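You operate a simulated robot arm through the tools that you are given. There is no shell and no other tool.

The job below is to be done with a simulated two-armed robot. You get a single attempt, and the scene is never put back.

JOB
Scrub the burnt patch off the low pan with the brush.
Fine: wet the brush in the wash water first; brush on the rack, pan in the wash water at the end. What is to be rubbed or washed off counts as gone when no trace of it is left.

It is judged by the outcome, as a careful person would: the job done as asked, and still so three seconds after it is handed in. It fails if anything else is knocked over, pushed out of place, dropped, spilled or broken.

ROBOT AND FRAMES
Two 7-joint arms with fingered hands on one trunk that stands fixed in place. Base frame: the origin is at the foot of the trunk, x ahead of it, y to its left, z up. Readings come in mm, degrees, newtons and seconds.
The left shoulder is at [104, 185, 1075], the right one opposite. With the tool pointing down near the work surface each hand reaches from about 100 to 860 mm from the base axis, measured 20 degrees to its own side. Payload 4 kg a hand.
The TCP of each hand is the grasp point between the finger pads, 26 mm short of the fingertips. In the tool frame z runs along the fingers and y along their closing line. The gripper opens to 132 mm; its body begins 73 mm behind the TCP. The gripper is a hand of 3 fingers: y runs from the thumb to the fingers, the wrist lies at [0, 0, -224] in the tool frame, and closing takes about 1.5 s.
Orientation is that of the tool frame in the base frame, as a unit quaternion [x, y, z, w]. With the fingers straight down and closing along the base's y, the tool's x points along the base's -x, its y along +y and its z along -z.

CONTROLS
- The arms move only by the tool drive_tool. It takes "left_deltas", "right_deltas" or both (then of equal length, played together; a hand with none holds still); each is a list of rows, each an object (a shift or turn left out is 0, a gripper value left out holds the last) with "jaw": the gripper command, from -1 (fully open) to 1 (shut), values between in proportion; "translation": the shift along the base's x, y, z in mm, a list of three; "angular": the turn, a rotation vector about the base's x, y, z in degrees, a list of three. In form: [{"jaw": jaw, "translation": [dx, dy, dz], "angular": [ax, ay, az]}, ...]. A call has 1 to 20 rows; each row shifts and turns the commanded pose from where the row before left it. Each row takes 0.2 s and may step no farther than 50 mm and 8.6 degrees from the row before; otherwise, or with a gripper value out of range, the whole call is refused. Where a pose cannot be reached the arm comes as near as it can. A force on the tool above 90 N (or 10 N above the force at the start of the call, whichever is more), or a blocked arm, ends the call early, and 0.2 s more pass. Each finger travels about 72 mm/s and halts on what it meets, pressing with about 23 N; the grip force reading is that of the motor and also rises with nothing between the fingers. The clock runs only during rows and for 0.2 s after the last one: add rows that do not move to give the fingers time. The reply holds the time, the measured pose of the TCP, the force on the tool along the base axes, the opening and the grip force, in the units named above and with some noise, with the torque about the TCP (base axes, N m) and any sound that the robot's microphone picked up.
- Cameras (640 x 400 px; columns grow to the right, rows downward): "scene" is now at [235.8, 50.3, 1305.4]; the picture's right is [0.54, -0.83, -0.16], its down [-0.49, -0.16, -0.86] and it looks along [0.68, 0.54, -0.49] (base axes); focal length 214 px, centre (320, 200). "left" rides on the left gripper at [-62, 3, -92] in its tool frame; the picture's right is [-0.05, -1.00, 0.00], its down [0.83, -0.04, -0.56] and it looks along [0.55, -0.03, 0.83] (tool axes); focal length 230 px, centre (320, 200). "right" rides on the right gripper at [62, 3, -92] in its tool frame; the picture's right is [-0.05, 1.00, 0.00], its down [-0.83, -0.04, -0.55] and it looks along [-0.55, -0.03, 0.83] (tool axes); focal length 230 px, centre (320, 200). There is no depth. A picture from a camera that has moved, and an enlarged one, comes with that camera's place and axes in the base frame and with its lens.
- get_image(camera): a new picture of that camera. No time passes.
- slide_trunk(by): moves the trunk up (or, below 0, down) by that many mm; the arms and the scene camera ride with it, the base frame stays. It gives what a move gives, with no picture.
- hand_shape(shape, hand): the hand has 3 fingers and takes this shape, open, in about a second: jaw (thumb against the fingers, like two jaws); tri (thumb and two fingers); tip (a fingertip pinch); poke (one finger out to press); point (the index stretched); flat (the hand flat); cup (the hand cupped); fist (a fist). The gripper value then closes the fingers along that shape, each until it touches; the sizes above hold for jaw. It gives what a move gives, with no picture.
- aim_head(pan, tilt): turns the head with the scene camera to pan (to the left, within 86 degrees either way) and tilt (down, from -29 to 69), counted from straight ahead of the robot (the tilt from the chest, where the trunk bows). It gives what a move gives.
- inspect(camera, box): a new picture of the part [left, top, right, bottom] of that camera's present view, enlarged. No time passes.
- finish_job(): hands the job in; it is judged then, once.

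Places have to be worked out from the pictures, the camera data and where the tool is seen. Open the grippers and draw the arms clear of the work before you hand the job in, unless the task says otherwise.

The tools are called after "Request:" by a JSON object that holds its "method" and its "body". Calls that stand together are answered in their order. drive_tool: Moves the arms, as the interface text tells. Its arguments: {"type":"object","properties":{"left_deltas":{"type":"array","items":{"type":"object","properties":{"jaw":{"type":"number"},"translation":{"type":"array","items":{"type":"number"}},"angular":{"type":"array","items":{"type":"number"}}}}},"right_deltas":{"type":"array","items":{"type":"object","properties":{"jaw":{"type":"number"},"translation":{"type":"array","items":{"type":"number"}},"angular":{"type":"array","items":{"type":"number"}}}}}},"required":[]} The other tools are called the same way: slide_trunk (by) moves the trunk up or down; hand_shape (shape, hand) gives the hand a shape; aim_head (pan, tilt) turns the head that bears the scene camera; get_image (camera) takes a picture; inspect (camera, box) takes an enlarged picture of a part of a camera's view; finish_job () hands the job in.

At the start:

```text
clock: 0.0
left_ee_pos: [479.5, 505.5, 1244.2]
left_orientation: [0.001, 1.0, 0.0, 0.0]
left_wrist_force: [0.0, 0.9, 0.7]
left_torque: [-0.04, 0.02, 0.01]
left_opening: 131.8
left_gripper_force: 0.0
left_shape: jaw
right_ee_pos: [563.3, 48.1, 1257.8]
right_orientation: [0.0, 1.0, -0.001, 0.001]
right_wrist_force: [0.4, -0.3, -0.2]
right_torque: [-0.01, 0.01, -0.01]
right_opening: 132.0
right_gripper_force: 0.1
right_shape: jaw
trunk travel left (down, up): [-125.0, 337.0]
head pan, tilt (commanded): [34.3, 16.1]
```

scene: 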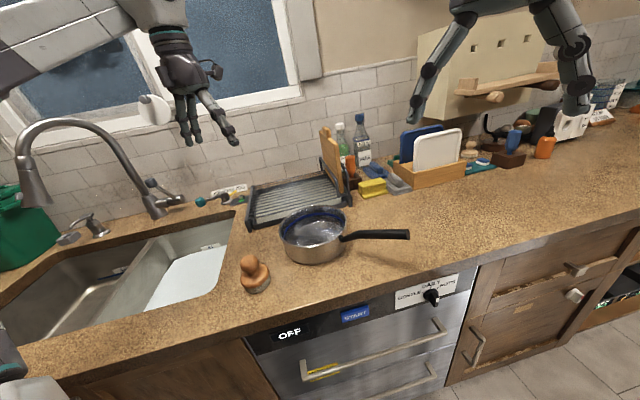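
right: 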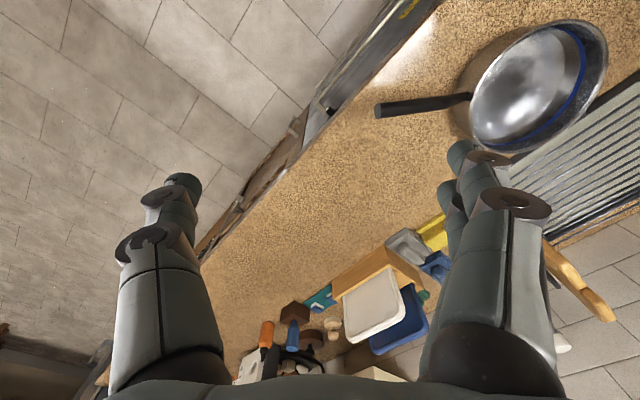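
left: 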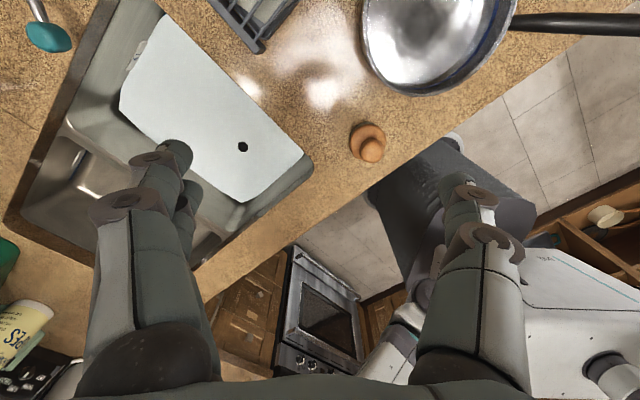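

I start by looking more closely at the scene: the pan, the knob-shaped thing beside it, the sink with water and the rack.

Request:
{"method": "inspect", "body": {"camera": "scene", "box": [180, 160, 420, 310]}}

Request:
{"method": "inspect", "body": {"camera": "scene", "box": [0, 150, 260, 313]}}

Request:
{"method": "inspect", "body": {"camera": "left", "box": [320, 0, 560, 150]}}

Request:
{"method": "inspect", "body": {"camera": "left", "box": [0, 0, 320, 200]}}

```text
2.67 times, centred on (300, 235) of scene
camera zoom: at [235.8, 50.3, 1305.4], right [0.54, -0.83, -0.16], down [-0.49, -0.16, -0.86], along [0.68, 0.54, -0.49], focal length 572 px, centre (373, 107)
```

zoom: 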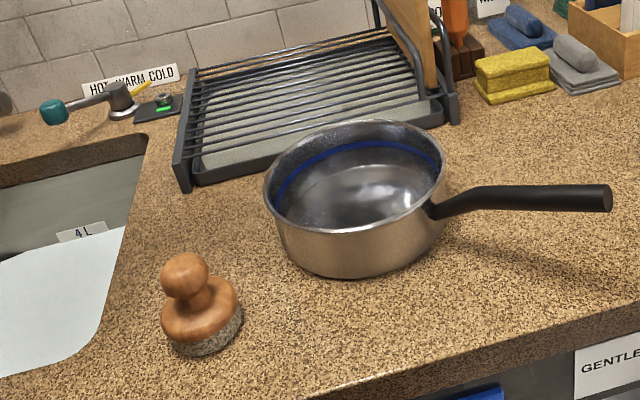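

```text
2.45 times, centred on (130, 232) of scene
camera zoom: at [235.8, 50.3, 1305.4], right [0.54, -0.83, -0.16], down [-0.49, -0.16, -0.86], along [0.68, 0.54, -0.49], focal length 526 px, centre (786, 123)
```

zoom: 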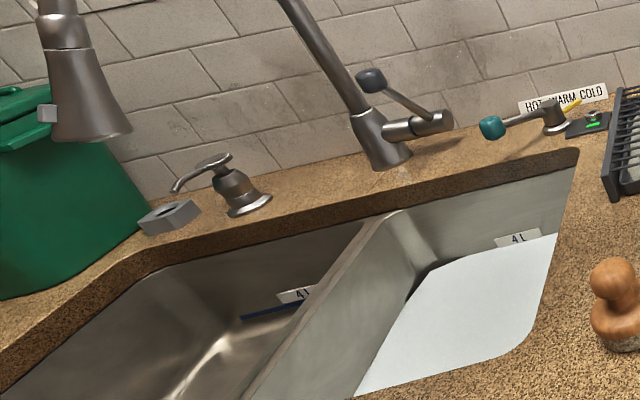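

```text
2.67 times, centred on (440, 75) of left
camera zoom: at [541.7, 509.6, 1336.9], right [0.05, -1.0, 0.0], down [-0.83, -0.04, 0.56], along [-0.55, -0.03, -0.83], focal length 614 px, centre (0, 533)
```

zoom: 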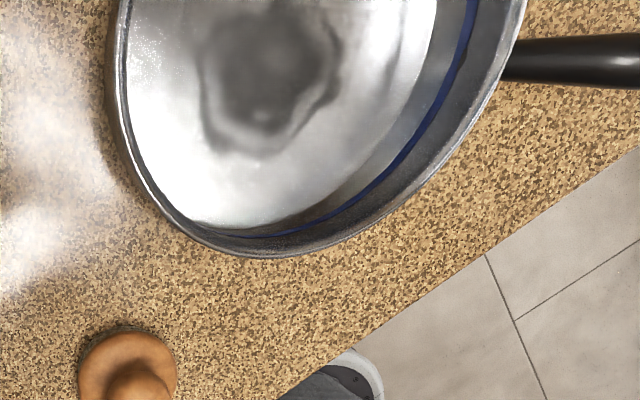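

```text
2.00 times, centred on (160, 100) of left
camera zoom: at [541.7, 509.6, 1336.9], right [0.05, -1.0, 0.0], down [-0.83, -0.04, 0.56], along [-0.55, -0.03, -0.83], focal length 460 px, centre (640, 400)
```

zoom: 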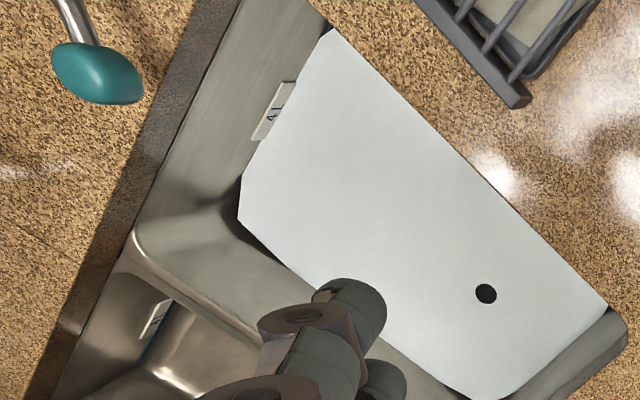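

The knob-handled thing is the scrubbing brush, the pan has a dark patch in its middle, and the right-hand bowl appears to hold the wash water. I look around further with the head to be sure there isn't another pan, brush or bowl of water.

Request:
{"method": "aim_head", "body": {"pan": 34, "tilt": 45}}

Request:
{"method": "get_image", "body": {"camera": "scene"}}

```text
clock: 0.9
left_ee_pos: [479.7, 506.1, 1244.2]
left_orientation: [0.0, 1.0, 0.0, 0.0]
left_wrist_force: [0.5, 1.3, 0.6]
left_torque: [-0.03, -0.03, 0.01]
left_opening: 131.6
left_gripper_force: 0.1
left_shape: jaw
right_ee_pos: [562.3, 46.4, 1257.2]
right_orientation: [-0.001, 1.0, 0.001, 0.0]
right_wrist_force: [0.2, 0.7, -0.6]
right_torque: [0.0, -0.02, 0.0]
right_opening: 132.1
right_gripper_force: 0.0
right_shape: jaw
trunk travel left (down, up): [-125.0, 337.0]
head pan, tilt (commanded): [34.0, 45.0]
```

```text
taken
camera scene: at [213.7, 43.2, 1265.1], right [0.54, -0.83, -0.16], down [-0.76, -0.4, -0.51], along [0.36, 0.4, -0.84], focal length 214 px, centre (320, 200)
```

scene: 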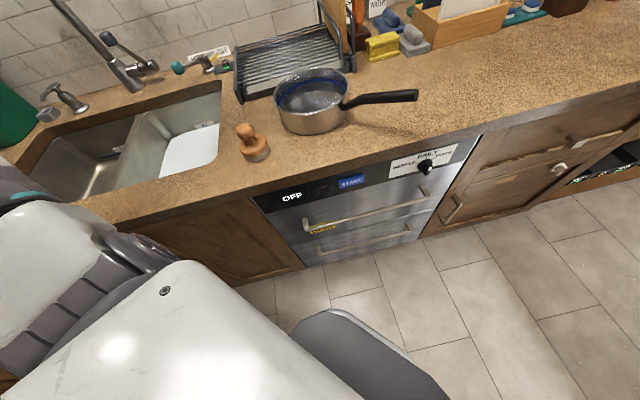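

Now I check the right side of the counter for another pan or rack.

Request:
{"method": "aim_head", "body": {"pan": -15, "tilt": 20}}

Request:
{"method": "get_image", "body": {"camera": "scene"}}

Request:
{"method": "aim_head", "body": {"pan": 70, "tilt": 25}}

Request:
{"method": "get_image", "body": {"camera": "scene"}}

```text
clock: 2.1
left_ee_pos: [480.5, 506.4, 1243.9]
left_orientation: [0.0, 1.0, -0.001, -0.001]
left_wrist_force: [0.2, 0.0, 0.0]
left_torque: [-0.01, 0.0, 0.01]
left_opening: 131.9
left_gripper_force: 0.0
left_shape: jaw
right_ee_pos: [561.3, 47.5, 1259.8]
right_orientation: [0.0, 1.0, -0.001, 0.0]
right_wrist_force: [0.0, 0.3, -0.9]
right_torque: [0.0, 0.03, -0.02]
right_opening: 131.8
right_gripper_force: 0.0
right_shape: jaw
trunk travel left (down, up): [-125.0, 337.0]
head pan, tilt (commanded): [-15.0, 20.0]
```

```text
taken
camera scene: at [246.3, -26.3, 1295.7], right [-0.25, -0.97, 0.07], down [-0.58, 0.09, -0.81], along [0.77, -0.24, -0.59], focal length 214 px, centre (320, 200)
```

scene: 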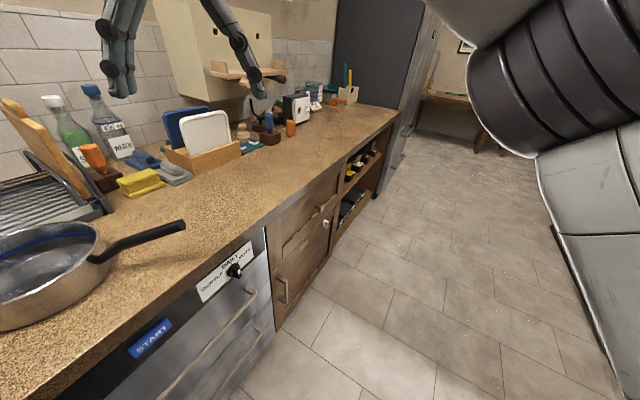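

```text
clock: 3.7
left_ee_pos: [479.7, 505.6, 1242.9]
left_orientation: [-0.001, 1.0, 0.0, 0.0]
left_wrist_force: [0.5, -0.3, -0.3]
left_torque: [0.0, 0.03, 0.02]
left_opening: 132.0
left_gripper_force: 0.0
left_shape: jaw
right_ee_pos: [563.2, 47.1, 1257.2]
right_orientation: [0.001, 1.0, 0.0, -0.001]
right_wrist_force: [-0.2, 0.2, -0.8]
right_torque: [-0.01, -0.01, 0.01]
right_opening: 132.1
right_gripper_force: 0.1
right_shape: jaw
trunk travel left (down, up): [-125.0, 337.0]
head pan, tilt (commanded): [70.0, 25.0]
```

```text
taken
camera scene: at [188.0, 84.3, 1304.6], right [0.9, -0.34, -0.27], down [-0.4, -0.4, -0.83], along [0.18, 0.85, -0.49], focal length 214 px, centre (320, 200)
```

scene: 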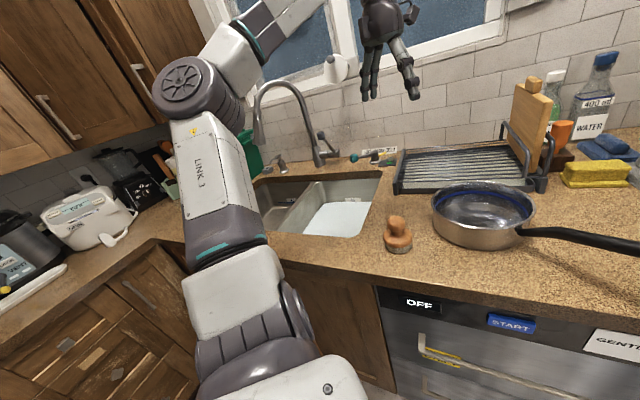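

Only one pan and one brush are on the counter; the wash water seems to be in the right-hand sink bowl. I aim the head at the pan and zoom in to see whether it holds anything and where the burnt patch is.

Request:
{"method": "aim_head", "body": {"pan": 40, "tilt": 32}}

Request:
{"method": "get_image", "body": {"camera": "scene"}}

Request:
{"method": "inspect", "body": {"camera": "scene", "box": [270, 120, 390, 195]}}

Request:
{"method": "inspect", "body": {"camera": "right", "box": [430, 0, 640, 160]}}

```text
clock: 4.7
left_ee_pos: [480.4, 505.6, 1244.3]
left_orientation: [0.001, 1.0, 0.0, 0.0]
left_wrist_force: [0.3, -0.8, 0.1]
left_torque: [-0.03, -0.01, -0.02]
left_opening: 132.1
left_gripper_force: 0.1
left_shape: jaw
right_ee_pos: [563.1, 47.2, 1259.0]
right_orientation: [0.0, 1.0, 0.0, -0.001]
right_wrist_force: [0.0, -0.2, -0.5]
right_torque: [-0.01, -0.04, 0.0]
right_opening: 131.9
right_gripper_force: 0.1
right_shape: jaw
trunk travel left (down, up): [-125.0, 337.0]
head pan, tilt (commanded): [40.0, 32.0]
```

```text
taken
camera scene: at [220.3, 55.4, 1283.4], right [0.62, -0.77, -0.18], down [-0.63, -0.34, -0.7], along [0.47, 0.55, -0.69], focal length 214 px, centre (320, 200)
```

scene: 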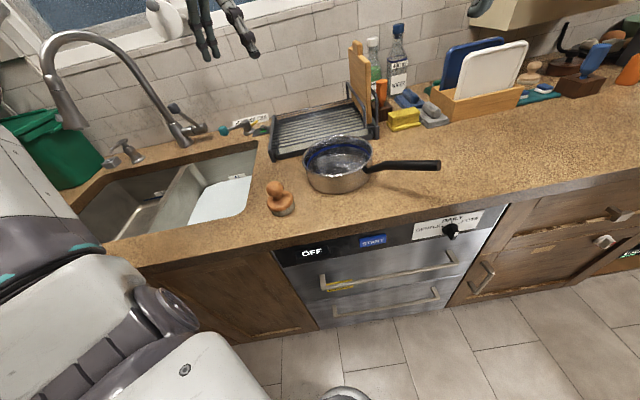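

```text
5.33 times, centred on (330, 158) of scene
camera zoom: at [220.3, 55.4, 1283.4], right [0.62, -0.77, -0.18], down [-0.63, -0.34, -0.7], along [0.47, 0.55, -0.69], focal length 1144 px, centre (267, 427)
```

zoom: 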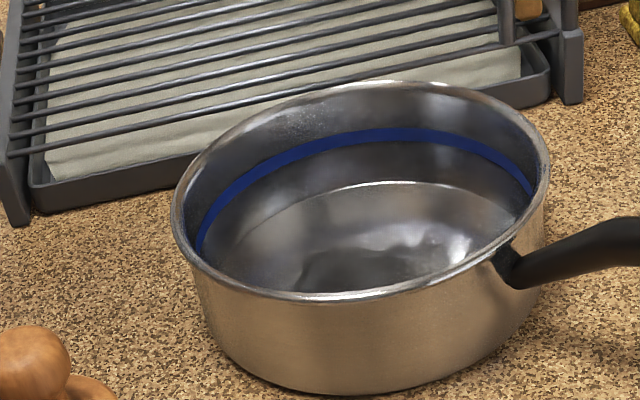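

```text
2.50 times, centred on (535, 80) of right
camera zoom: at [501.0, 50.8, 1350.7], right [0.05, 1.0, 0.0], down [0.83, -0.04, 0.55], along [0.55, -0.03, -0.83], focal length 575 px, centre (-218, 500)
```

zoom: 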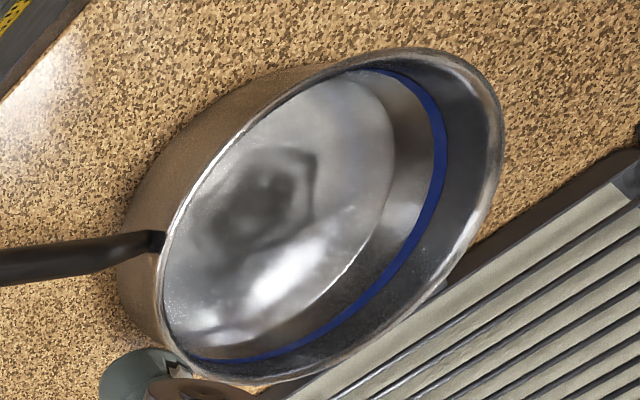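

The pan is empty, with a blue fill line inside and a dark smear in the middle of its floor. I move the left hand out over the counter at height so its camera looks down into the pan and onto the brush and sink.

Request:
{"method": "drive_tool", "body": {"left_deltas": [{"translation": [40, -25, 0]}, {"translation": [40, -25, 0]}, {"translation": [40, -25, 0]}, {"translation": [30, -10, 0]}, {"translation": [0, 0, 0]}]}}

Request:
{"method": "get_image", "body": {"camera": "left"}}

Request:
{"method": "inspect", "body": {"camera": "left", "box": [240, 0, 480, 150]}}

```text
clock: 5.8
left_ee_pos: [630.5, 419.8, 1246.5]
left_orientation: [0.0, 1.0, 0.0, 0.001]
left_wrist_force: [-0.5, -0.8, 0.4]
left_torque: [-0.02, -0.01, 0.0]
left_opening: 132.3
left_gripper_force: 0.1
left_shape: jaw
right_ee_pos: [559.9, 47.8, 1259.9]
right_orientation: [0.001, 1.0, 0.0, -0.001]
right_wrist_force: [-0.8, -0.1, 1.4]
right_torque: [0.02, -0.04, -0.01]
right_opening: 131.8
right_gripper_force: 0.1
right_shape: jaw
trunk travel left (down, up): [-125.0, 337.0]
head pan, tilt (commanded): [40.0, 32.0]
```

```text
taken
camera left: at [691.7, 423.5, 1338.0], right [0.05, -1.0, 0.0], down [-0.83, -0.04, 0.55], along [-0.55, -0.03, -0.83], focal length 230 px, centre (320, 200)
```

left: 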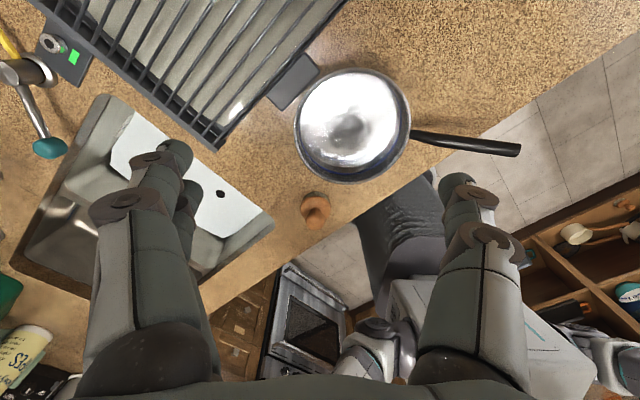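

```text
2.67 times, centred on (360, 75) of left
camera zoom: at [691.7, 423.5, 1338.0], right [0.05, -1.0, 0.0], down [-0.83, -0.04, 0.55], along [-0.55, -0.03, -0.83], focal length 614 px, centre (213, 533)
```

zoom: 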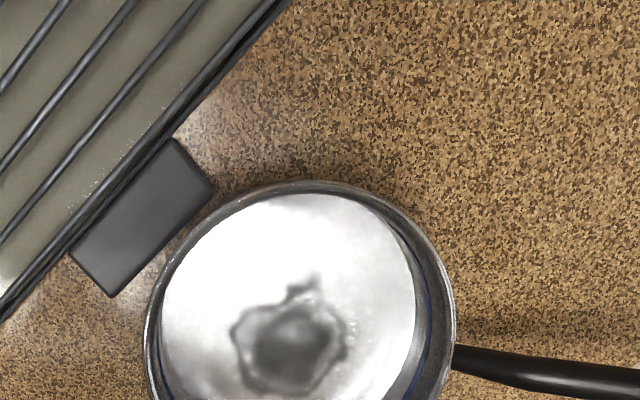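

The pan's floor shows a distinct dark blob near its centre; I put the pan rim centre near (590, 367) with its handle running toward -y and rising to about z 1019. I look closer at the sink, rack and the brush in this view.

Request:
{"method": "inspect", "body": {"camera": "left", "box": [0, 80, 340, 292]}}

Request:
{"method": "inspect", "body": {"camera": "left", "box": [20, 0, 340, 200]}}

Request:
{"method": "inspect", "body": {"camera": "scene", "box": [250, 30, 410, 130]}}

```text
1.88 times, centred on (170, 186) of left
camera zoom: at [691.7, 423.5, 1338.0], right [0.05, -1.0, 0.0], down [-0.83, -0.04, 0.55], along [-0.55, -0.03, -0.83], focal length 433 px, centre (602, 226)
```

zoom: 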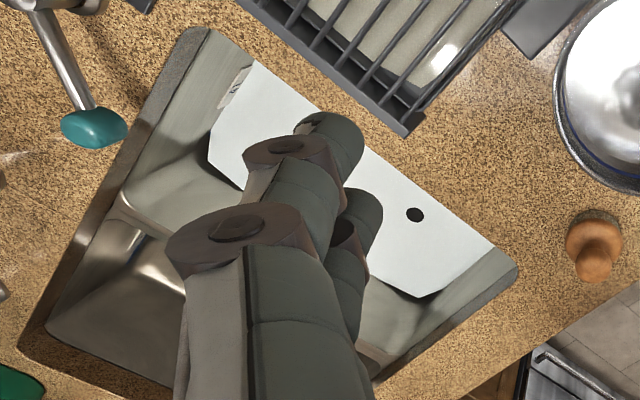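

```text
2.00 times, centred on (180, 100) of left
camera zoom: at [691.7, 423.5, 1338.0], right [0.05, -1.0, 0.0], down [-0.83, -0.04, 0.55], along [-0.55, -0.03, -0.83], focal length 460 px, centre (600, 400)
```

zoom: 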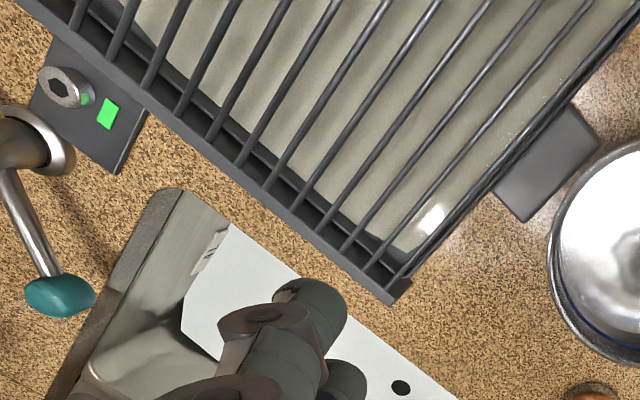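

```text
4.00 times, centred on (330, 80) of scene
camera zoom: at [219.1, 55.3, 1283.8], right [0.62, -0.77, -0.18], down [-0.63, -0.34, -0.7], along [0.47, 0.55, -0.69], focal length 858 px, centre (280, 680)
```

zoom: 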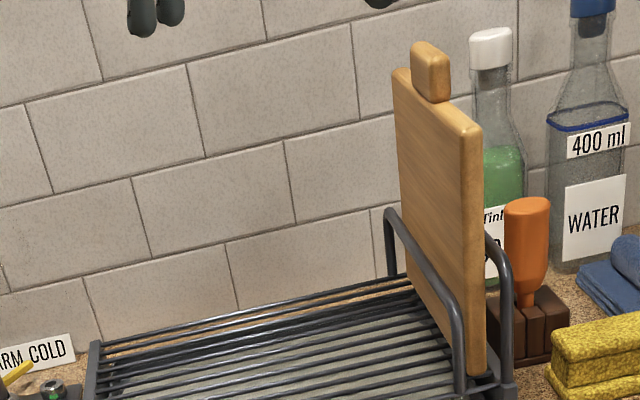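

The rack (wires along the counter, board at its right end) sits behind the pan, the water bowl right beside it, and the brush stands at about (405, 417). I bring the left hand above the brush at a safe height.

Request:
{"method": "drive_tool", "body": {"left_deltas": [{"translation": [-45, 0, 0]}, {"translation": [-45, 0, 0]}, {"translation": [-45, 0, 0]}, {"translation": [-45, 0, 0]}, {"translation": [-45, -3, -10]}, {"translation": [0, 0, -45]}, {"translation": [0, 0, -45]}, {"translation": [0, 0, -45]}, {"translation": [0, 0, 0]}]}}

Request:
{"method": "get_image", "body": {"camera": "left"}}

Request:
{"method": "get_image", "body": {"camera": "scene"}}

```text
clock: 7.8
left_ee_pos: [404.4, 416.8, 1099.4]
left_orientation: [0.0, 1.0, 0.001, -0.001]
left_wrist_force: [-0.9, -0.8, 0.1]
left_torque: [0.03, 0.0, 0.01]
left_opening: 131.8
left_gripper_force: 0.1
left_shape: jaw
right_ee_pos: [561.6, 46.8, 1258.4]
right_orientation: [0.0, 1.0, 0.0, 0.001]
right_wrist_force: [0.6, -0.5, 0.4]
right_torque: [-0.01, 0.0, -0.02]
right_opening: 131.8
right_gripper_force: 0.1
right_shape: jaw
trunk travel left (down, up): [-125.0, 337.0]
head pan, tilt (commanded): [40.0, 32.0]
```

```text
taken
camera left: at [466.1, 420.4, 1192.3], right [0.05, -1.0, 0.0], down [-0.83, -0.04, 0.55], along [-0.55, -0.03, -0.83], focal length 230 px, centre (320, 200)
```

left: 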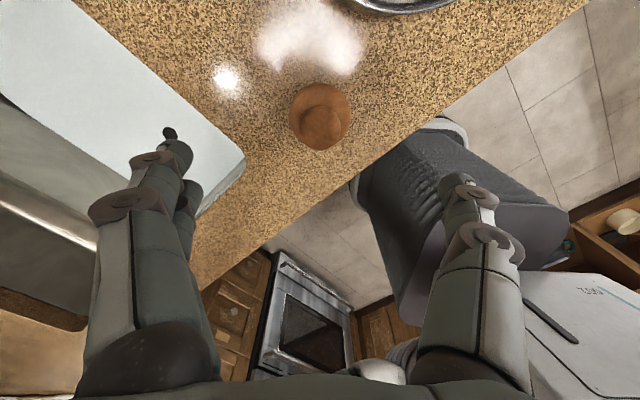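

```text
taken
camera scene: at [220.1, 54.6, 1283.5], right [0.62, -0.77, -0.18], down [-0.63, -0.34, -0.7], along [0.47, 0.55, -0.69], focal length 214 px, centre (320, 200)
```

scene: 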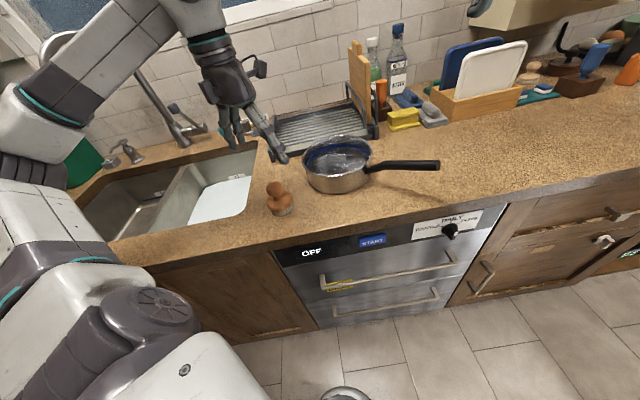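

I zoom on the brush in both views to fix its axis and the knob's height.

Request:
{"method": "inspect", "body": {"camera": "left", "box": [260, 60, 390, 175]}}

Request:
{"method": "inspect", "body": {"camera": "scene", "box": [220, 130, 340, 230]}}

```text
3.48 times, centred on (325, 118) of left
camera zoom: at [466.1, 420.4, 1192.3], right [0.05, -1.0, 0.0], down [-0.83, -0.04, 0.55], along [-0.55, -0.03, -0.83], focal length 800 px, centre (303, 487)
```

zoom: 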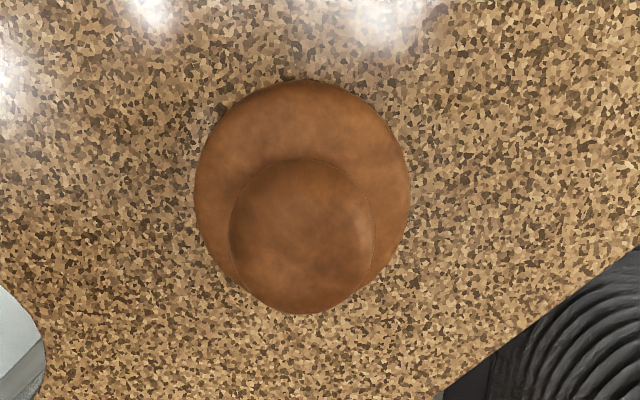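

```text
4.00 times, centred on (280, 180) of scene
camera zoom: at [220.1, 54.6, 1283.5], right [0.62, -0.77, -0.18], down [-0.63, -0.34, -0.7], along [0.47, 0.55, -0.69], focal length 858 px, centre (480, 280)
```

zoom: 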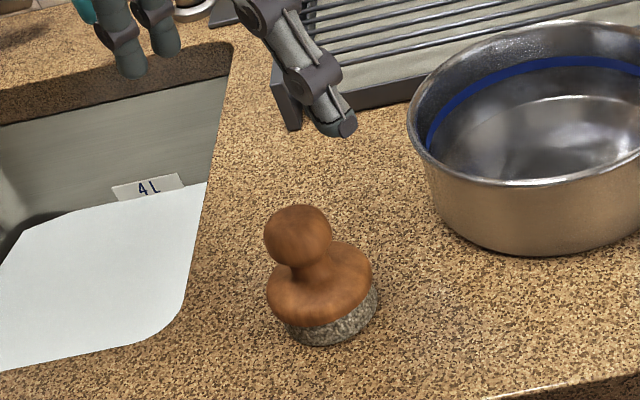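

The knob is a ball about 40 mm across centred at (403, 417, 976). I lower the open hand straight over it.

Request:
{"method": "drive_tool", "body": {"left_deltas": [{"translation": [-1, 0, -45]}, {"translation": [0, 0, -40]}, {"translation": [0, 0, -25]}, {"translation": [0, 0, -14]}, {"translation": [0, 0, 0]}]}}

Request:
{"method": "get_image", "body": {"camera": "left"}}

Request:
{"method": "inspect", "body": {"camera": "scene", "box": [200, 100, 360, 230]}}

```text
clock: 9.1
left_ee_pos: [402.1, 417.7, 976.3]
left_orientation: [0.0, 1.0, 0.0, 0.0]
left_wrist_force: [-0.6, 0.6, -0.1]
left_torque: [0.0, -0.03, 0.01]
left_opening: 132.3
left_gripper_force: 0.0
left_shape: jaw
right_ee_pos: [562.6, 47.0, 1259.4]
right_orientation: [0.0, 1.0, 0.0, -0.001]
right_wrist_force: [-0.3, 0.2, -0.2]
right_torque: [-0.01, -0.03, 0.0]
right_opening: 132.0
right_gripper_force: 0.1
right_shape: jaw
trunk travel left (down, up): [-125.0, 337.0]
head pan, tilt (commanded): [40.0, 32.0]
```

```text
taken
camera left: at [464.1, 421.1, 1070.4], right [0.05, -1.0, 0.0], down [-0.83, -0.04, 0.55], along [-0.55, -0.03, -0.83], focal length 230 px, centre (320, 200)
```

left: 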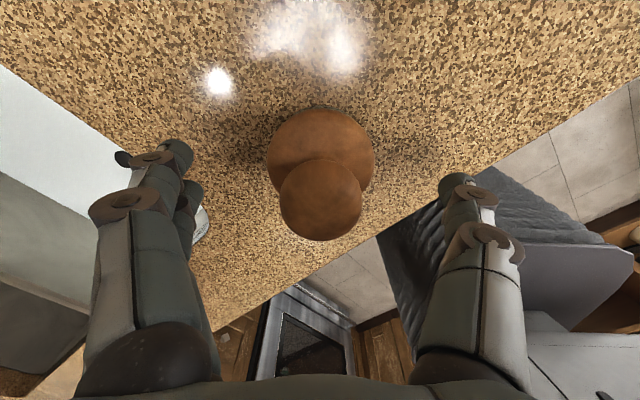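

```text
3.08 times, centred on (280, 165) of scene
camera zoom: at [219.8, 55.0, 1283.6], right [0.62, -0.77, -0.18], down [-0.63, -0.34, -0.7], along [0.47, 0.55, -0.69], focal length 660 px, centre (443, 308)
```

zoom: 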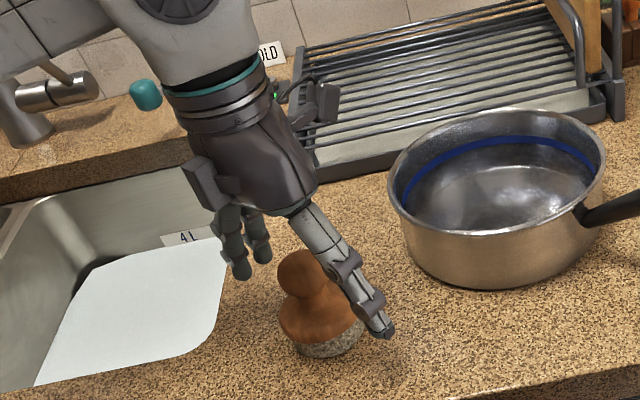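

The hand straddles the knob with clearance over the disc. I close the fingers and give them time.

Request:
{"method": "drive_tool", "body": {"left_deltas": [{"jaw": 0.0}, {"jaw": 1.0}, {"jaw": 1.0}, {"jaw": 1.0}, {"jaw": 1.0}, {"jaw": 1.0}, {"jaw": 1.0}, {"jaw": 1.0}, {"jaw": 1.0}]}}

Request:
{"method": "get_image", "body": {"camera": "left"}}

Request:
{"method": "inspect", "body": {"camera": "scene", "box": [200, 100, 360, 230]}}

```text
clock: 11.1
left_ee_pos: [403.1, 418.6, 977.8]
left_orientation: [-0.001, 1.0, 0.0, 0.0]
left_wrist_force: [-0.7, 0.7, 0.8]
left_torque: [0.02, 0.0, 0.01]
left_opening: 19.4
left_gripper_force: 22.8
left_shape: jaw
right_ee_pos: [562.6, 46.9, 1258.4]
right_orientation: [0.0, 1.0, 0.001, 0.001]
right_wrist_force: [0.1, 1.3, 0.0]
right_torque: [-0.01, 0.0, -0.01]
right_opening: 131.9
right_gripper_force: 0.1
right_shape: jaw
trunk travel left (down, up): [-125.0, 337.0]
head pan, tilt (commanded): [40.0, 32.0]
```

```text
taken
camera left: at [464.6, 421.5, 1070.1], right [0.05, -1.0, 0.0], down [-0.83, -0.04, 0.56], along [-0.55, -0.03, -0.83], focal length 230 px, centre (320, 200)
```

left: 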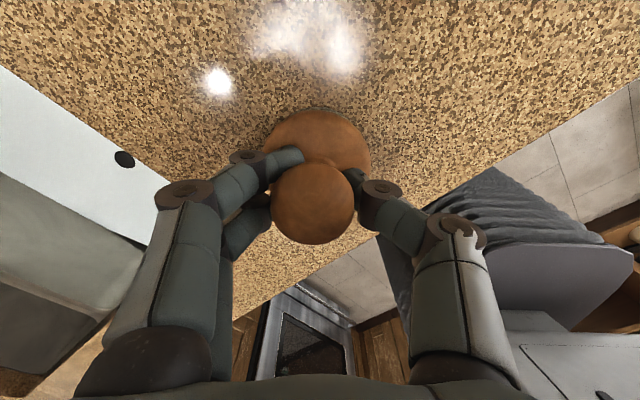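

```text
3.08 times, centred on (280, 165) of scene
camera zoom: at [220.4, 55.4, 1283.4], right [0.62, -0.77, -0.18], down [-0.63, -0.34, -0.7], along [0.47, 0.54, -0.69], focal length 660 px, centre (443, 308)
```

zoom: 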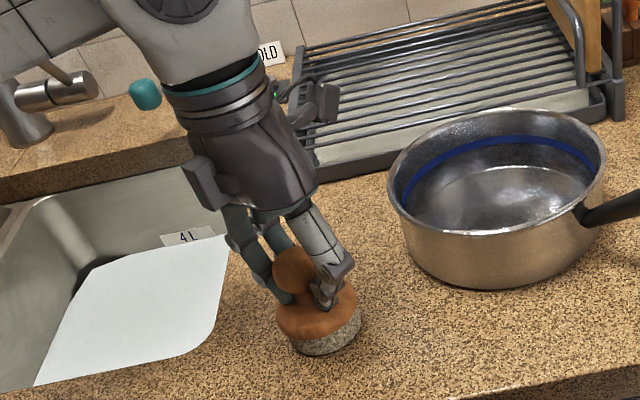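

The fingers have curled under the ball around the neck (opening 19 mm, 23 N), a secure hold. I lift slowly and check.

Request:
{"method": "drive_tool", "body": {"left_deltas": [{"translation": [0, 0, 10]}, {"translation": [0, 0, 20]}, {"translation": [0, 0, 30]}, {"translation": [0, 0, 40]}, {"translation": [0, 0, 0]}]}}

Request:
{"method": "get_image", "body": {"camera": "scene"}}

Request:
{"method": "get_image", "body": {"camera": "left"}}

```text
clock: 12.2
left_ee_pos: [404.1, 419.1, 1076.2]
left_orientation: [0.0, 1.0, 0.0, 0.0]
left_wrist_force: [0.7, -0.6, -1.0]
left_torque: [0.0, 0.01, 0.03]
left_opening: 19.6
left_gripper_force: 23.4
left_shape: jaw
right_ee_pos: [561.7, 47.6, 1257.9]
right_orientation: [0.0, 1.0, 0.001, 0.0]
right_wrist_force: [-0.6, 0.0, 0.0]
right_torque: [-0.02, -0.02, 0.05]
right_opening: 131.8
right_gripper_force: 0.0
right_shape: jaw
trunk travel left (down, up): [-125.0, 337.0]
head pan, tilt (commanded): [40.0, 32.0]
```

```text
taken
camera scene: at [220.5, 55.7, 1283.3], right [0.62, -0.77, -0.18], down [-0.63, -0.34, -0.7], along [0.47, 0.54, -0.69], focal length 214 px, centre (320, 200)
```

scene: 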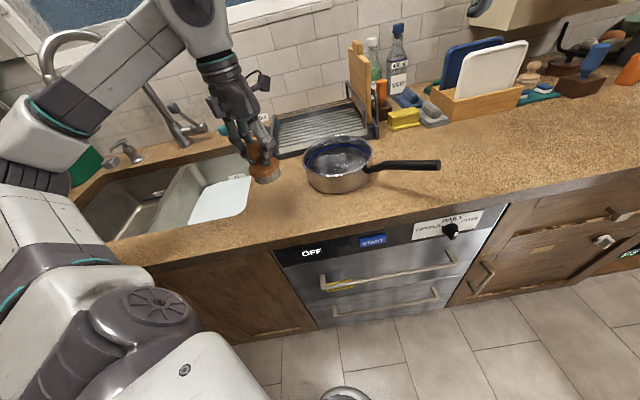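

```text
taken
camera left: at [465.2, 422.6, 1169.1], right [0.05, -1.0, 0.0], down [-0.83, -0.04, 0.56], along [-0.56, -0.03, -0.83], focal length 230 px, centre (320, 200)
```

left: 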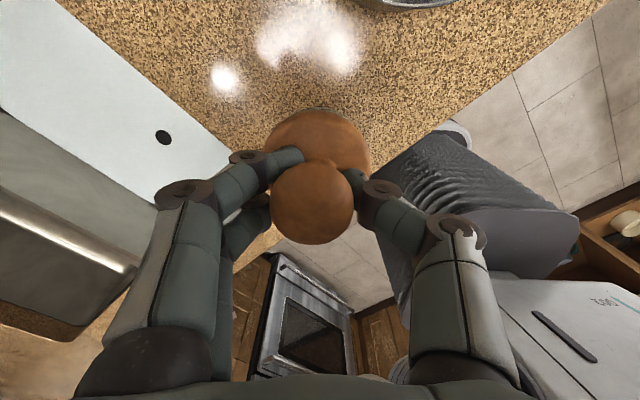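

The brush is held upright and the hold is firm. I carry it across over the right bowl to about (390, 718), staying high, and look before dipping.

Request:
{"method": "drive_tool", "body": {"left_deltas": [{"translation": [-2, 30, 5]}, {"translation": [-2, 45, 5]}, {"translation": [-2, 45, 5]}, {"translation": [-2, 45, 0]}, {"translation": [-2, 45, 0]}, {"translation": [-2, 45, 0]}, {"translation": [-2, 44, 0]}, {"translation": [0, 0, 0]}]}}

Request:
{"method": "get_image", "body": {"camera": "scene"}}

Request:
{"method": "get_image", "body": {"camera": "left"}}

```text
clock: 14.1
left_ee_pos: [387.4, 719.1, 1095.6]
left_orientation: [0.0, 1.0, 0.0, 0.0]
left_wrist_force: [0.0, -0.2, -0.8]
left_torque: [0.02, 0.01, -0.01]
left_opening: 19.5
left_gripper_force: 22.6
left_shape: jaw
right_ee_pos: [561.5, 47.1, 1257.9]
right_orientation: [0.0, 1.0, 0.0, 0.0]
right_wrist_force: [-0.1, -0.8, 0.6]
right_torque: [0.0, -0.03, 0.0]
right_opening: 131.9
right_gripper_force: 0.0
right_shape: jaw
trunk travel left (down, up): [-125.0, 337.0]
head pan, tilt (commanded): [40.0, 32.0]
```

```text
taken
camera scene: at [220.2, 54.9, 1283.4], right [0.62, -0.77, -0.18], down [-0.63, -0.34, -0.7], along [0.47, 0.55, -0.69], focal length 214 px, centre (320, 200)
```

scene: 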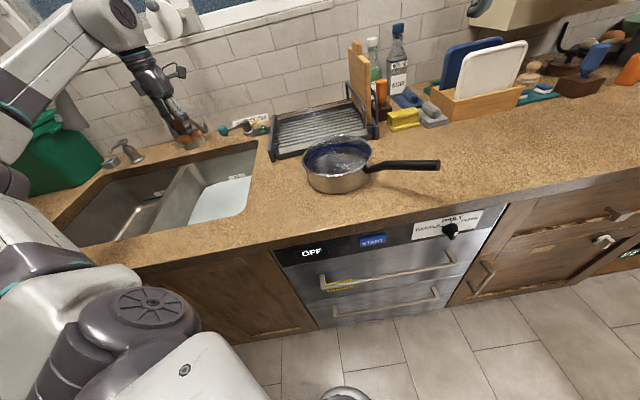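

```text
taken
camera left: at [449.4, 723.4, 1188.3], right [0.05, -1.0, 0.0], down [-0.83, -0.04, 0.56], along [-0.55, -0.03, -0.83], focal length 230 px, centre (320, 200)
```

left: 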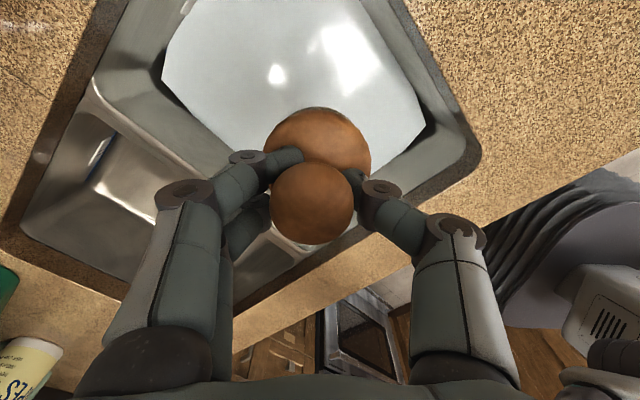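

The brush hangs well clear of the bowl walls (about 100 mm from the nearest). I aim the head at the sink and lower the brush toward the water surface, which I place near z 745 (TCP about 816 at first touch).

Request:
{"method": "aim_head", "body": {"pan": 58, "tilt": 35}}

Request:
{"method": "drive_tool", "body": {"left_deltas": [{"translation": [0, 0, -45]}, {"translation": [0, 0, -45]}, {"translation": [0, 0, -45]}, {"translation": [0, 0, -45]}, {"translation": [0, 0, -40]}, {"translation": [0, 0, -30]}, {"translation": [0, 0, -15]}, {"translation": [0, 0, 0]}]}}

Request:
{"method": "get_image", "body": {"camera": "scene"}}

Request:
{"method": "get_image", "body": {"camera": "left"}}

```text
clock: 14.9
left_ee_pos: [388.5, 719.5, 1095.5]
left_orientation: [0.0, 1.0, 0.0, 0.0]
left_wrist_force: [1.1, 0.5, -1.2]
left_torque: [0.01, -0.01, -0.02]
left_opening: 19.7
left_gripper_force: 22.5
left_shape: jaw
right_ee_pos: [561.8, 46.7, 1257.5]
right_orientation: [0.0, 1.0, -0.001, 0.0]
right_wrist_force: [0.3, 0.4, -0.3]
right_torque: [-0.01, -0.03, 0.01]
right_opening: 132.1
right_gripper_force: 0.1
right_shape: jaw
trunk travel left (down, up): [-125.0, 337.0]
head pan, tilt (commanded): [58.0, 35.0]
```

```text
clock: 16.7
left_ee_pos: [389.9, 717.8, 822.7]
left_orientation: [0.0, 1.0, 0.0, -0.001]
left_wrist_force: [0.2, -0.1, -0.7]
left_torque: [-0.02, 0.0, 0.01]
left_opening: 19.6
left_gripper_force: 23.1
left_shape: jaw
right_ee_pos: [562.1, 46.3, 1258.5]
right_orientation: [0.0, 1.0, 0.0, 0.0]
right_wrist_force: [-0.5, 0.7, -1.5]
right_torque: [-0.01, 0.04, 0.0]
right_opening: 131.9
right_gripper_force: 0.1
right_shape: jaw
trunk travel left (down, up): [-125.0, 337.0]
head pan, tilt (commanded): [58.0, 35.0]
```

```text
taken
camera scene: at [197.8, 72.4, 1285.2], right [0.81, -0.53, -0.24], down [-0.52, -0.49, -0.7], along [0.25, 0.69, -0.67], focal length 214 px, centre (320, 200)
```

scene: 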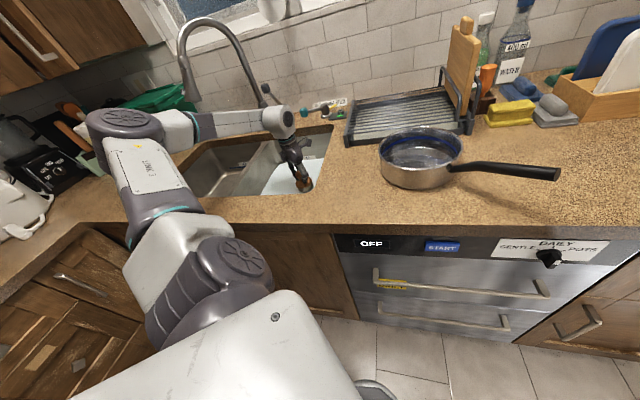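

```text
taken
camera left: at [451.7, 722.2, 916.5], right [0.05, -1.0, 0.0], down [-0.83, -0.04, 0.56], along [-0.55, -0.03, -0.83], focal length 230 px, centre (320, 200)
```

left: 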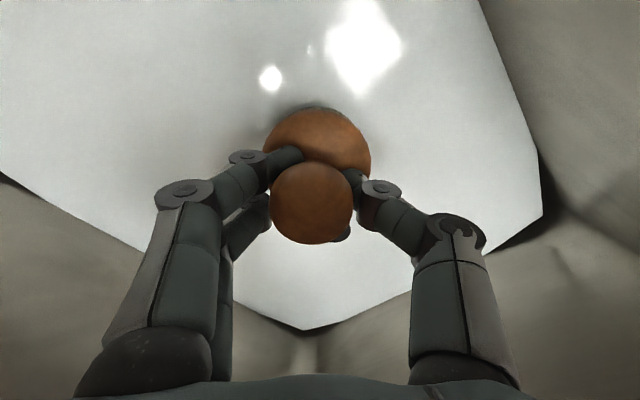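

No contact yet at TCP z 823. I ease the brush down into the water in small steps and watch the force.

Request:
{"method": "drive_tool", "body": {"left_deltas": [{"translation": [0, 0, -6]}, {"translation": [0, 0, -6]}, {"translation": [0, 0, -5]}, {"translation": [0, 0, 0]}]}}

Request:
{"method": "inspect", "body": {"camera": "scene", "box": [240, 110, 360, 210]}}

Request:
{"method": "inspect", "body": {"camera": "left", "box": [220, 60, 420, 270]}}

```text
clock: 17.7
left_ee_pos: [389.2, 717.8, 807.7]
left_orientation: [0.0, 1.0, 0.001, -0.001]
left_wrist_force: [0.2, 0.1, -1.7]
left_torque: [0.0, -0.01, 0.02]
left_opening: 19.6
left_gripper_force: 23.0
left_shape: jaw
right_ee_pos: [560.9, 47.6, 1257.5]
right_orientation: [0.0, 1.0, -0.001, 0.0]
right_wrist_force: [0.5, 0.2, -0.4]
right_torque: [0.04, -0.03, -0.03]
right_opening: 131.8
right_gripper_force: 0.1
right_shape: jaw
trunk travel left (down, up): [-125.0, 337.0]
head pan, tilt (commanded): [58.0, 35.0]
```

```text
4.00 times, centred on (300, 160) of scene
camera zoom: at [198.0, 72.5, 1285.2], right [0.81, -0.53, -0.24], down [-0.52, -0.49, -0.7], along [0.25, 0.69, -0.67], focal length 858 px, centre (400, 360)
```

zoom: 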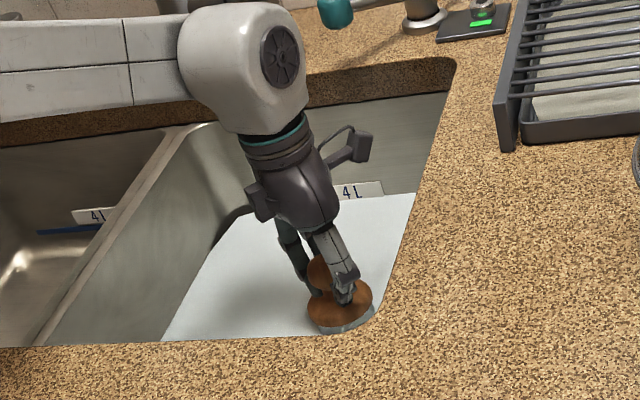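

```text
1.90 times, centred on (320, 165) of left
camera zoom: at [451.4, 721.1, 900.6], right [0.05, -1.0, 0.0], down [-0.83, -0.04, 0.56], along [-0.55, -0.03, -0.83], focal length 438 px, centre (320, 267)
```

zoom: 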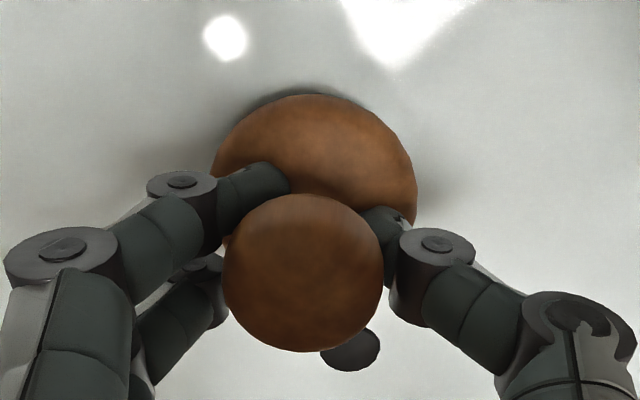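

The bristles are now just in the water, with no floor contact. I dip a bit deeper and swish gently to soak them, watching for floor contact.

Request:
{"method": "drive_tool", "body": {"left_deltas": [{"translation": [0, 0, -4]}, {"translation": [0, 0, -4]}, {"translation": [0, 0, 0]}, {"translation": [0, 0, 0]}]}}

Request:
{"method": "inspect", "body": {"camera": "scene", "box": [280, 150, 350, 200]}}

```text
clock: 18.7
left_ee_pos: [388.4, 717.4, 799.6]
left_orientation: [0.0, 1.0, -0.001, 0.0]
left_wrist_force: [0.0, -0.3, -0.7]
left_torque: [0.01, 0.0, 0.01]
left_opening: 19.5
left_gripper_force: 23.0
left_shape: jaw
right_ee_pos: [562.2, 47.0, 1258.6]
right_orientation: [0.0, 1.0, -0.001, 0.0]
right_wrist_force: [0.4, 0.4, 1.0]
right_torque: [-0.01, -0.01, 0.0]
right_opening: 131.9
right_gripper_force: 0.0
right_shape: jaw
trunk travel left (down, up): [-125.0, 337.0]
head pan, tilt (commanded): [58.0, 35.0]
```

```text
8.00 times, centred on (315, 175) of scene
camera zoom: at [198.1, 72.6, 1285.1], right [0.81, -0.53, -0.24], down [-0.52, -0.49, -0.7], along [0.25, 0.69, -0.67], focal length 1716 px, centre (360, 400)
```

zoom: 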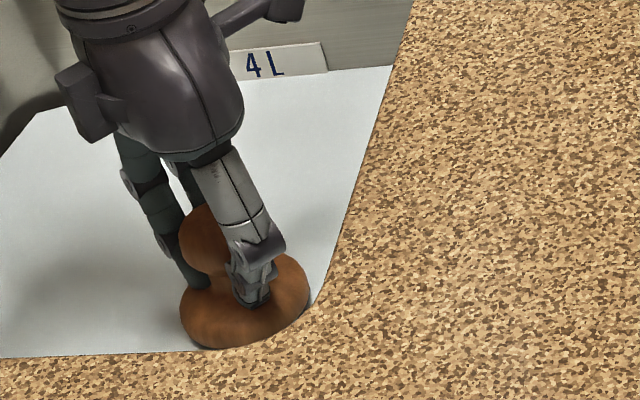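

The bristles are fully under, the wooden disc just at the surface and the force is nil. A short gentle swish, then I lift the brush slowly and hold it over the bowl so it can drip.

Request:
{"method": "drive_tool", "body": {"left_deltas": [{"translation": [8, 0, 0]}, {"translation": [-8, 0, 0]}, {"translation": [-8, 0, 0]}, {"translation": [8, 0, 0]}, {"translation": [0, 0, 0]}, {"translation": [0, 0, 0]}, {"translation": [0, 0, 10]}, {"translation": [0, 0, 15]}, {"translation": [0, 0, 20]}, {"translation": [0, 0, 20]}, {"translation": [0, 0, 0]}, {"translation": [0, 0, 0]}, {"translation": [0, 0, 0]}, {"translation": [0, 0, 0]}]}}

Request:
{"method": "inspect", "body": {"camera": "scene", "box": [260, 120, 360, 200]}}

```text
clock: 21.7
left_ee_pos: [392.3, 718.5, 866.4]
left_orientation: [0.0, 1.0, 0.0, 0.0]
left_wrist_force: [0.2, 0.7, -1.9]
left_torque: [0.02, -0.03, 0.01]
left_opening: 19.5
left_gripper_force: 23.2
left_shape: jaw
right_ee_pos: [561.2, 47.3, 1257.7]
right_orientation: [0.0, 1.0, -0.001, 0.0]
right_wrist_force: [-0.1, -1.2, 0.1]
right_torque: [-0.01, 0.03, 0.0]
right_opening: 132.2
right_gripper_force: 0.0
right_shape: jaw
trunk travel left (down, up): [-125.0, 337.0]
head pan, tilt (commanded): [58.0, 35.0]
```

```text
5.00 times, centred on (310, 160) of scene
camera zoom: at [198.1, 72.6, 1285.1], right [0.81, -0.53, -0.24], down [-0.52, -0.49, -0.7], along [0.25, 0.69, -0.67], focal length 1072 px, centre (370, 400)
```

zoom: 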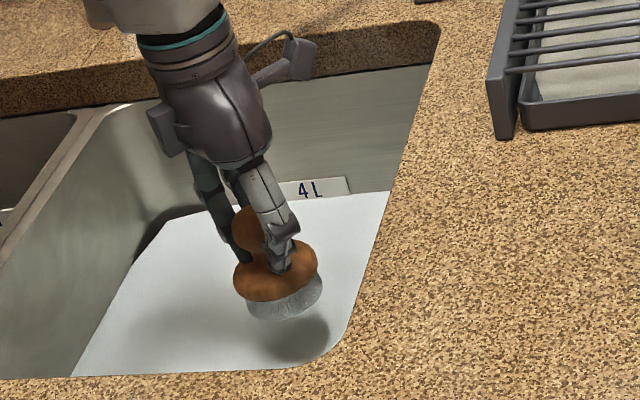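

The bristles are visibly wet. I raise the brush out of the bowl and bring it back toward the pan, while the right hand turns a quarter at height so its fingers can close across the pan handle.

Request:
{"method": "drive_tool", "body": {"left_deltas": [{"translation": [0, 0, 40]}, {"translation": [0, 0, 45]}, {"translation": [0, 0, 45]}, {"translation": [0, 0, 45]}, {"translation": [0, 0, 45]}, {"translation": [0, 0, 10]}, {"translation": [10, -45, 0]}, {"translation": [10, -45, 0]}, {"translation": [15, -45, 0]}, {"translation": [15, -45, 0]}, {"translation": [15, -40, 0]}, {"translation": [0, 0, 0]}], "right_deltas": [{"angular": [0, 0, 8.5]}, {"angular": [0, 0, 8.5]}, {"angular": [0, 0, 8.5]}, {"angular": [0, 0, 8.5]}, {"angular": [0, 0, 8.5]}, {"angular": [0, 0, 8.5]}, {"angular": [0, 0, 8.5]}, {"angular": [0, 0, 8.5]}, {"angular": [0, 0, 8.5]}, {"angular": [0, 0, 8.5]}, {"angular": [0, 0, 5]}, {"angular": [0, 0, 0]}]}}

Request:
{"method": "aim_head", "body": {"pan": 34, "tilt": 28}}

Request:
{"method": "get_image", "body": {"camera": "scene"}}

Request:
{"method": "get_image", "body": {"camera": "right"}}

```text
clock: 24.3
left_ee_pos: [455.5, 498.7, 1095.1]
left_orientation: [0.0, 1.0, 0.0, 0.0]
left_wrist_force: [-0.9, 0.0, -0.8]
left_torque: [0.0, 0.0, -0.02]
left_opening: 19.4
left_gripper_force: 22.8
left_shape: jaw
right_ee_pos: [561.3, 48.1, 1257.7]
right_orientation: [0.708, -0.706, 0.001, 0.0]
right_wrist_force: [0.4, 0.6, -0.4]
right_torque: [0.0, 0.0, 0.02]
right_opening: 131.8
right_gripper_force: 0.1
right_shape: jaw
trunk travel left (down, up): [-125.0, 337.0]
head pan, tilt (commanded): [58.0, 35.0]
```

```text
clock: 25.1
left_ee_pos: [457.4, 499.4, 1096.9]
left_orientation: [0.0, 1.0, 0.0, 0.0]
left_wrist_force: [-0.2, -0.3, -1.9]
left_torque: [0.01, 0.0, -0.01]
left_opening: 19.5
left_gripper_force: 22.9
left_shape: jaw
right_ee_pos: [562.6, 48.7, 1258.2]
right_orientation: [-0.707, 0.707, 0.0, 0.0]
right_wrist_force: [-0.1, -0.3, 0.2]
right_torque: [0.0, -0.01, -0.01]
right_opening: 132.0
right_gripper_force: 0.0
right_shape: jaw
trunk travel left (down, up): [-125.0, 337.0]
head pan, tilt (commanded): [34.0, 28.0]
```

```text
taken
camera scene: at [228.9, 48.9, 1287.4], right [0.54, -0.83, -0.16], down [-0.62, -0.26, -0.74], along [0.57, 0.49, -0.66], focal length 214 px, centre (320, 200)
```

scene: 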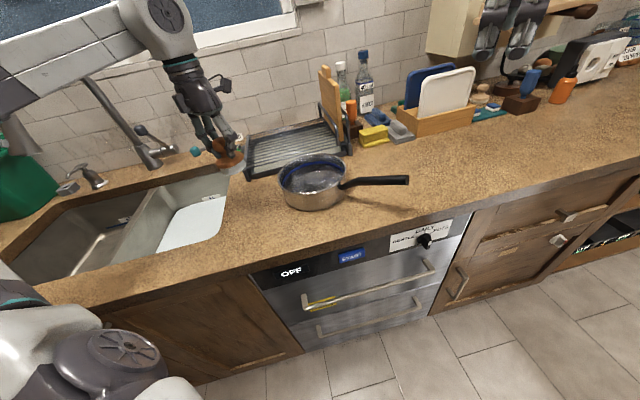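

```text
taken
camera right: at [559.5, -13.5, 1350.3], right [-1.0, 0.05, 0.0], down [0.04, 0.83, 0.55], along [0.03, 0.55, -0.83], focal length 230 px, centre (320, 200)
```

right: 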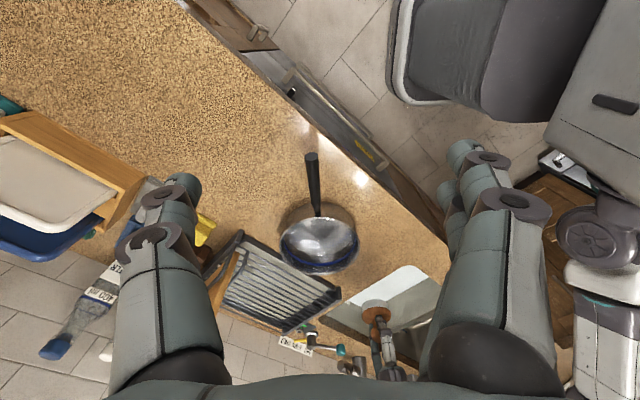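

The right hand turned fine and its camera now looks along the handle toward the pan. I zoom on the handle in both views to fix its line and height.

Request:
{"method": "inspect", "body": {"camera": "right", "box": [240, 140, 400, 290]}}

Request:
{"method": "inspect", "body": {"camera": "scene", "box": [265, 145, 425, 225]}}

```text
2.67 times, centred on (320, 215) of right
camera zoom: at [559.5, -13.5, 1350.3], right [-1.0, 0.05, 0.0], down [0.04, 0.83, 0.55], along [0.03, 0.55, -0.83], focal length 614 px, centre (320, 160)
```

zoom: 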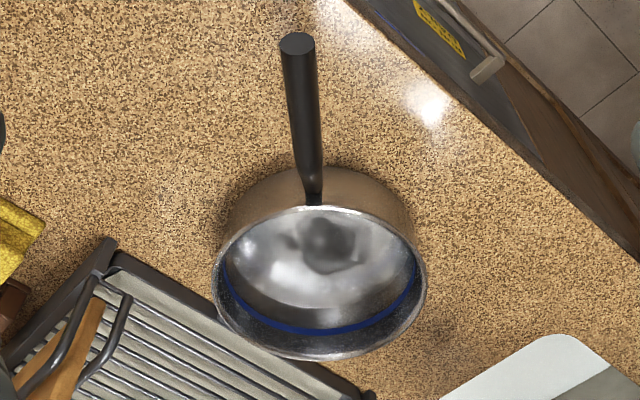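

```text
4.00 times, centred on (345, 185) of scene
camera zoom: at [228.9, 48.9, 1287.4], right [0.54, -0.83, -0.16], down [-0.62, -0.26, -0.74], along [0.57, 0.49, -0.66], focal length 858 px, centre (220, 260)
```

zoom: 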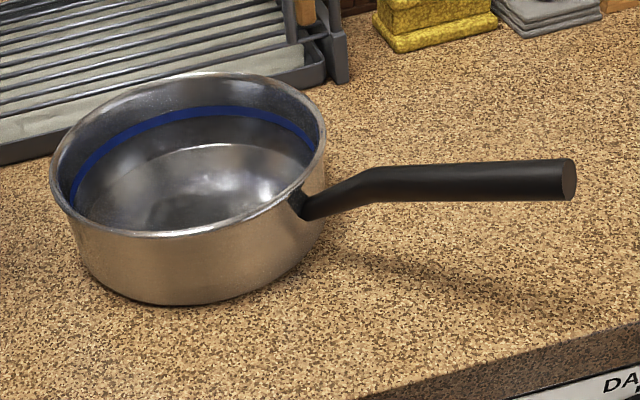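

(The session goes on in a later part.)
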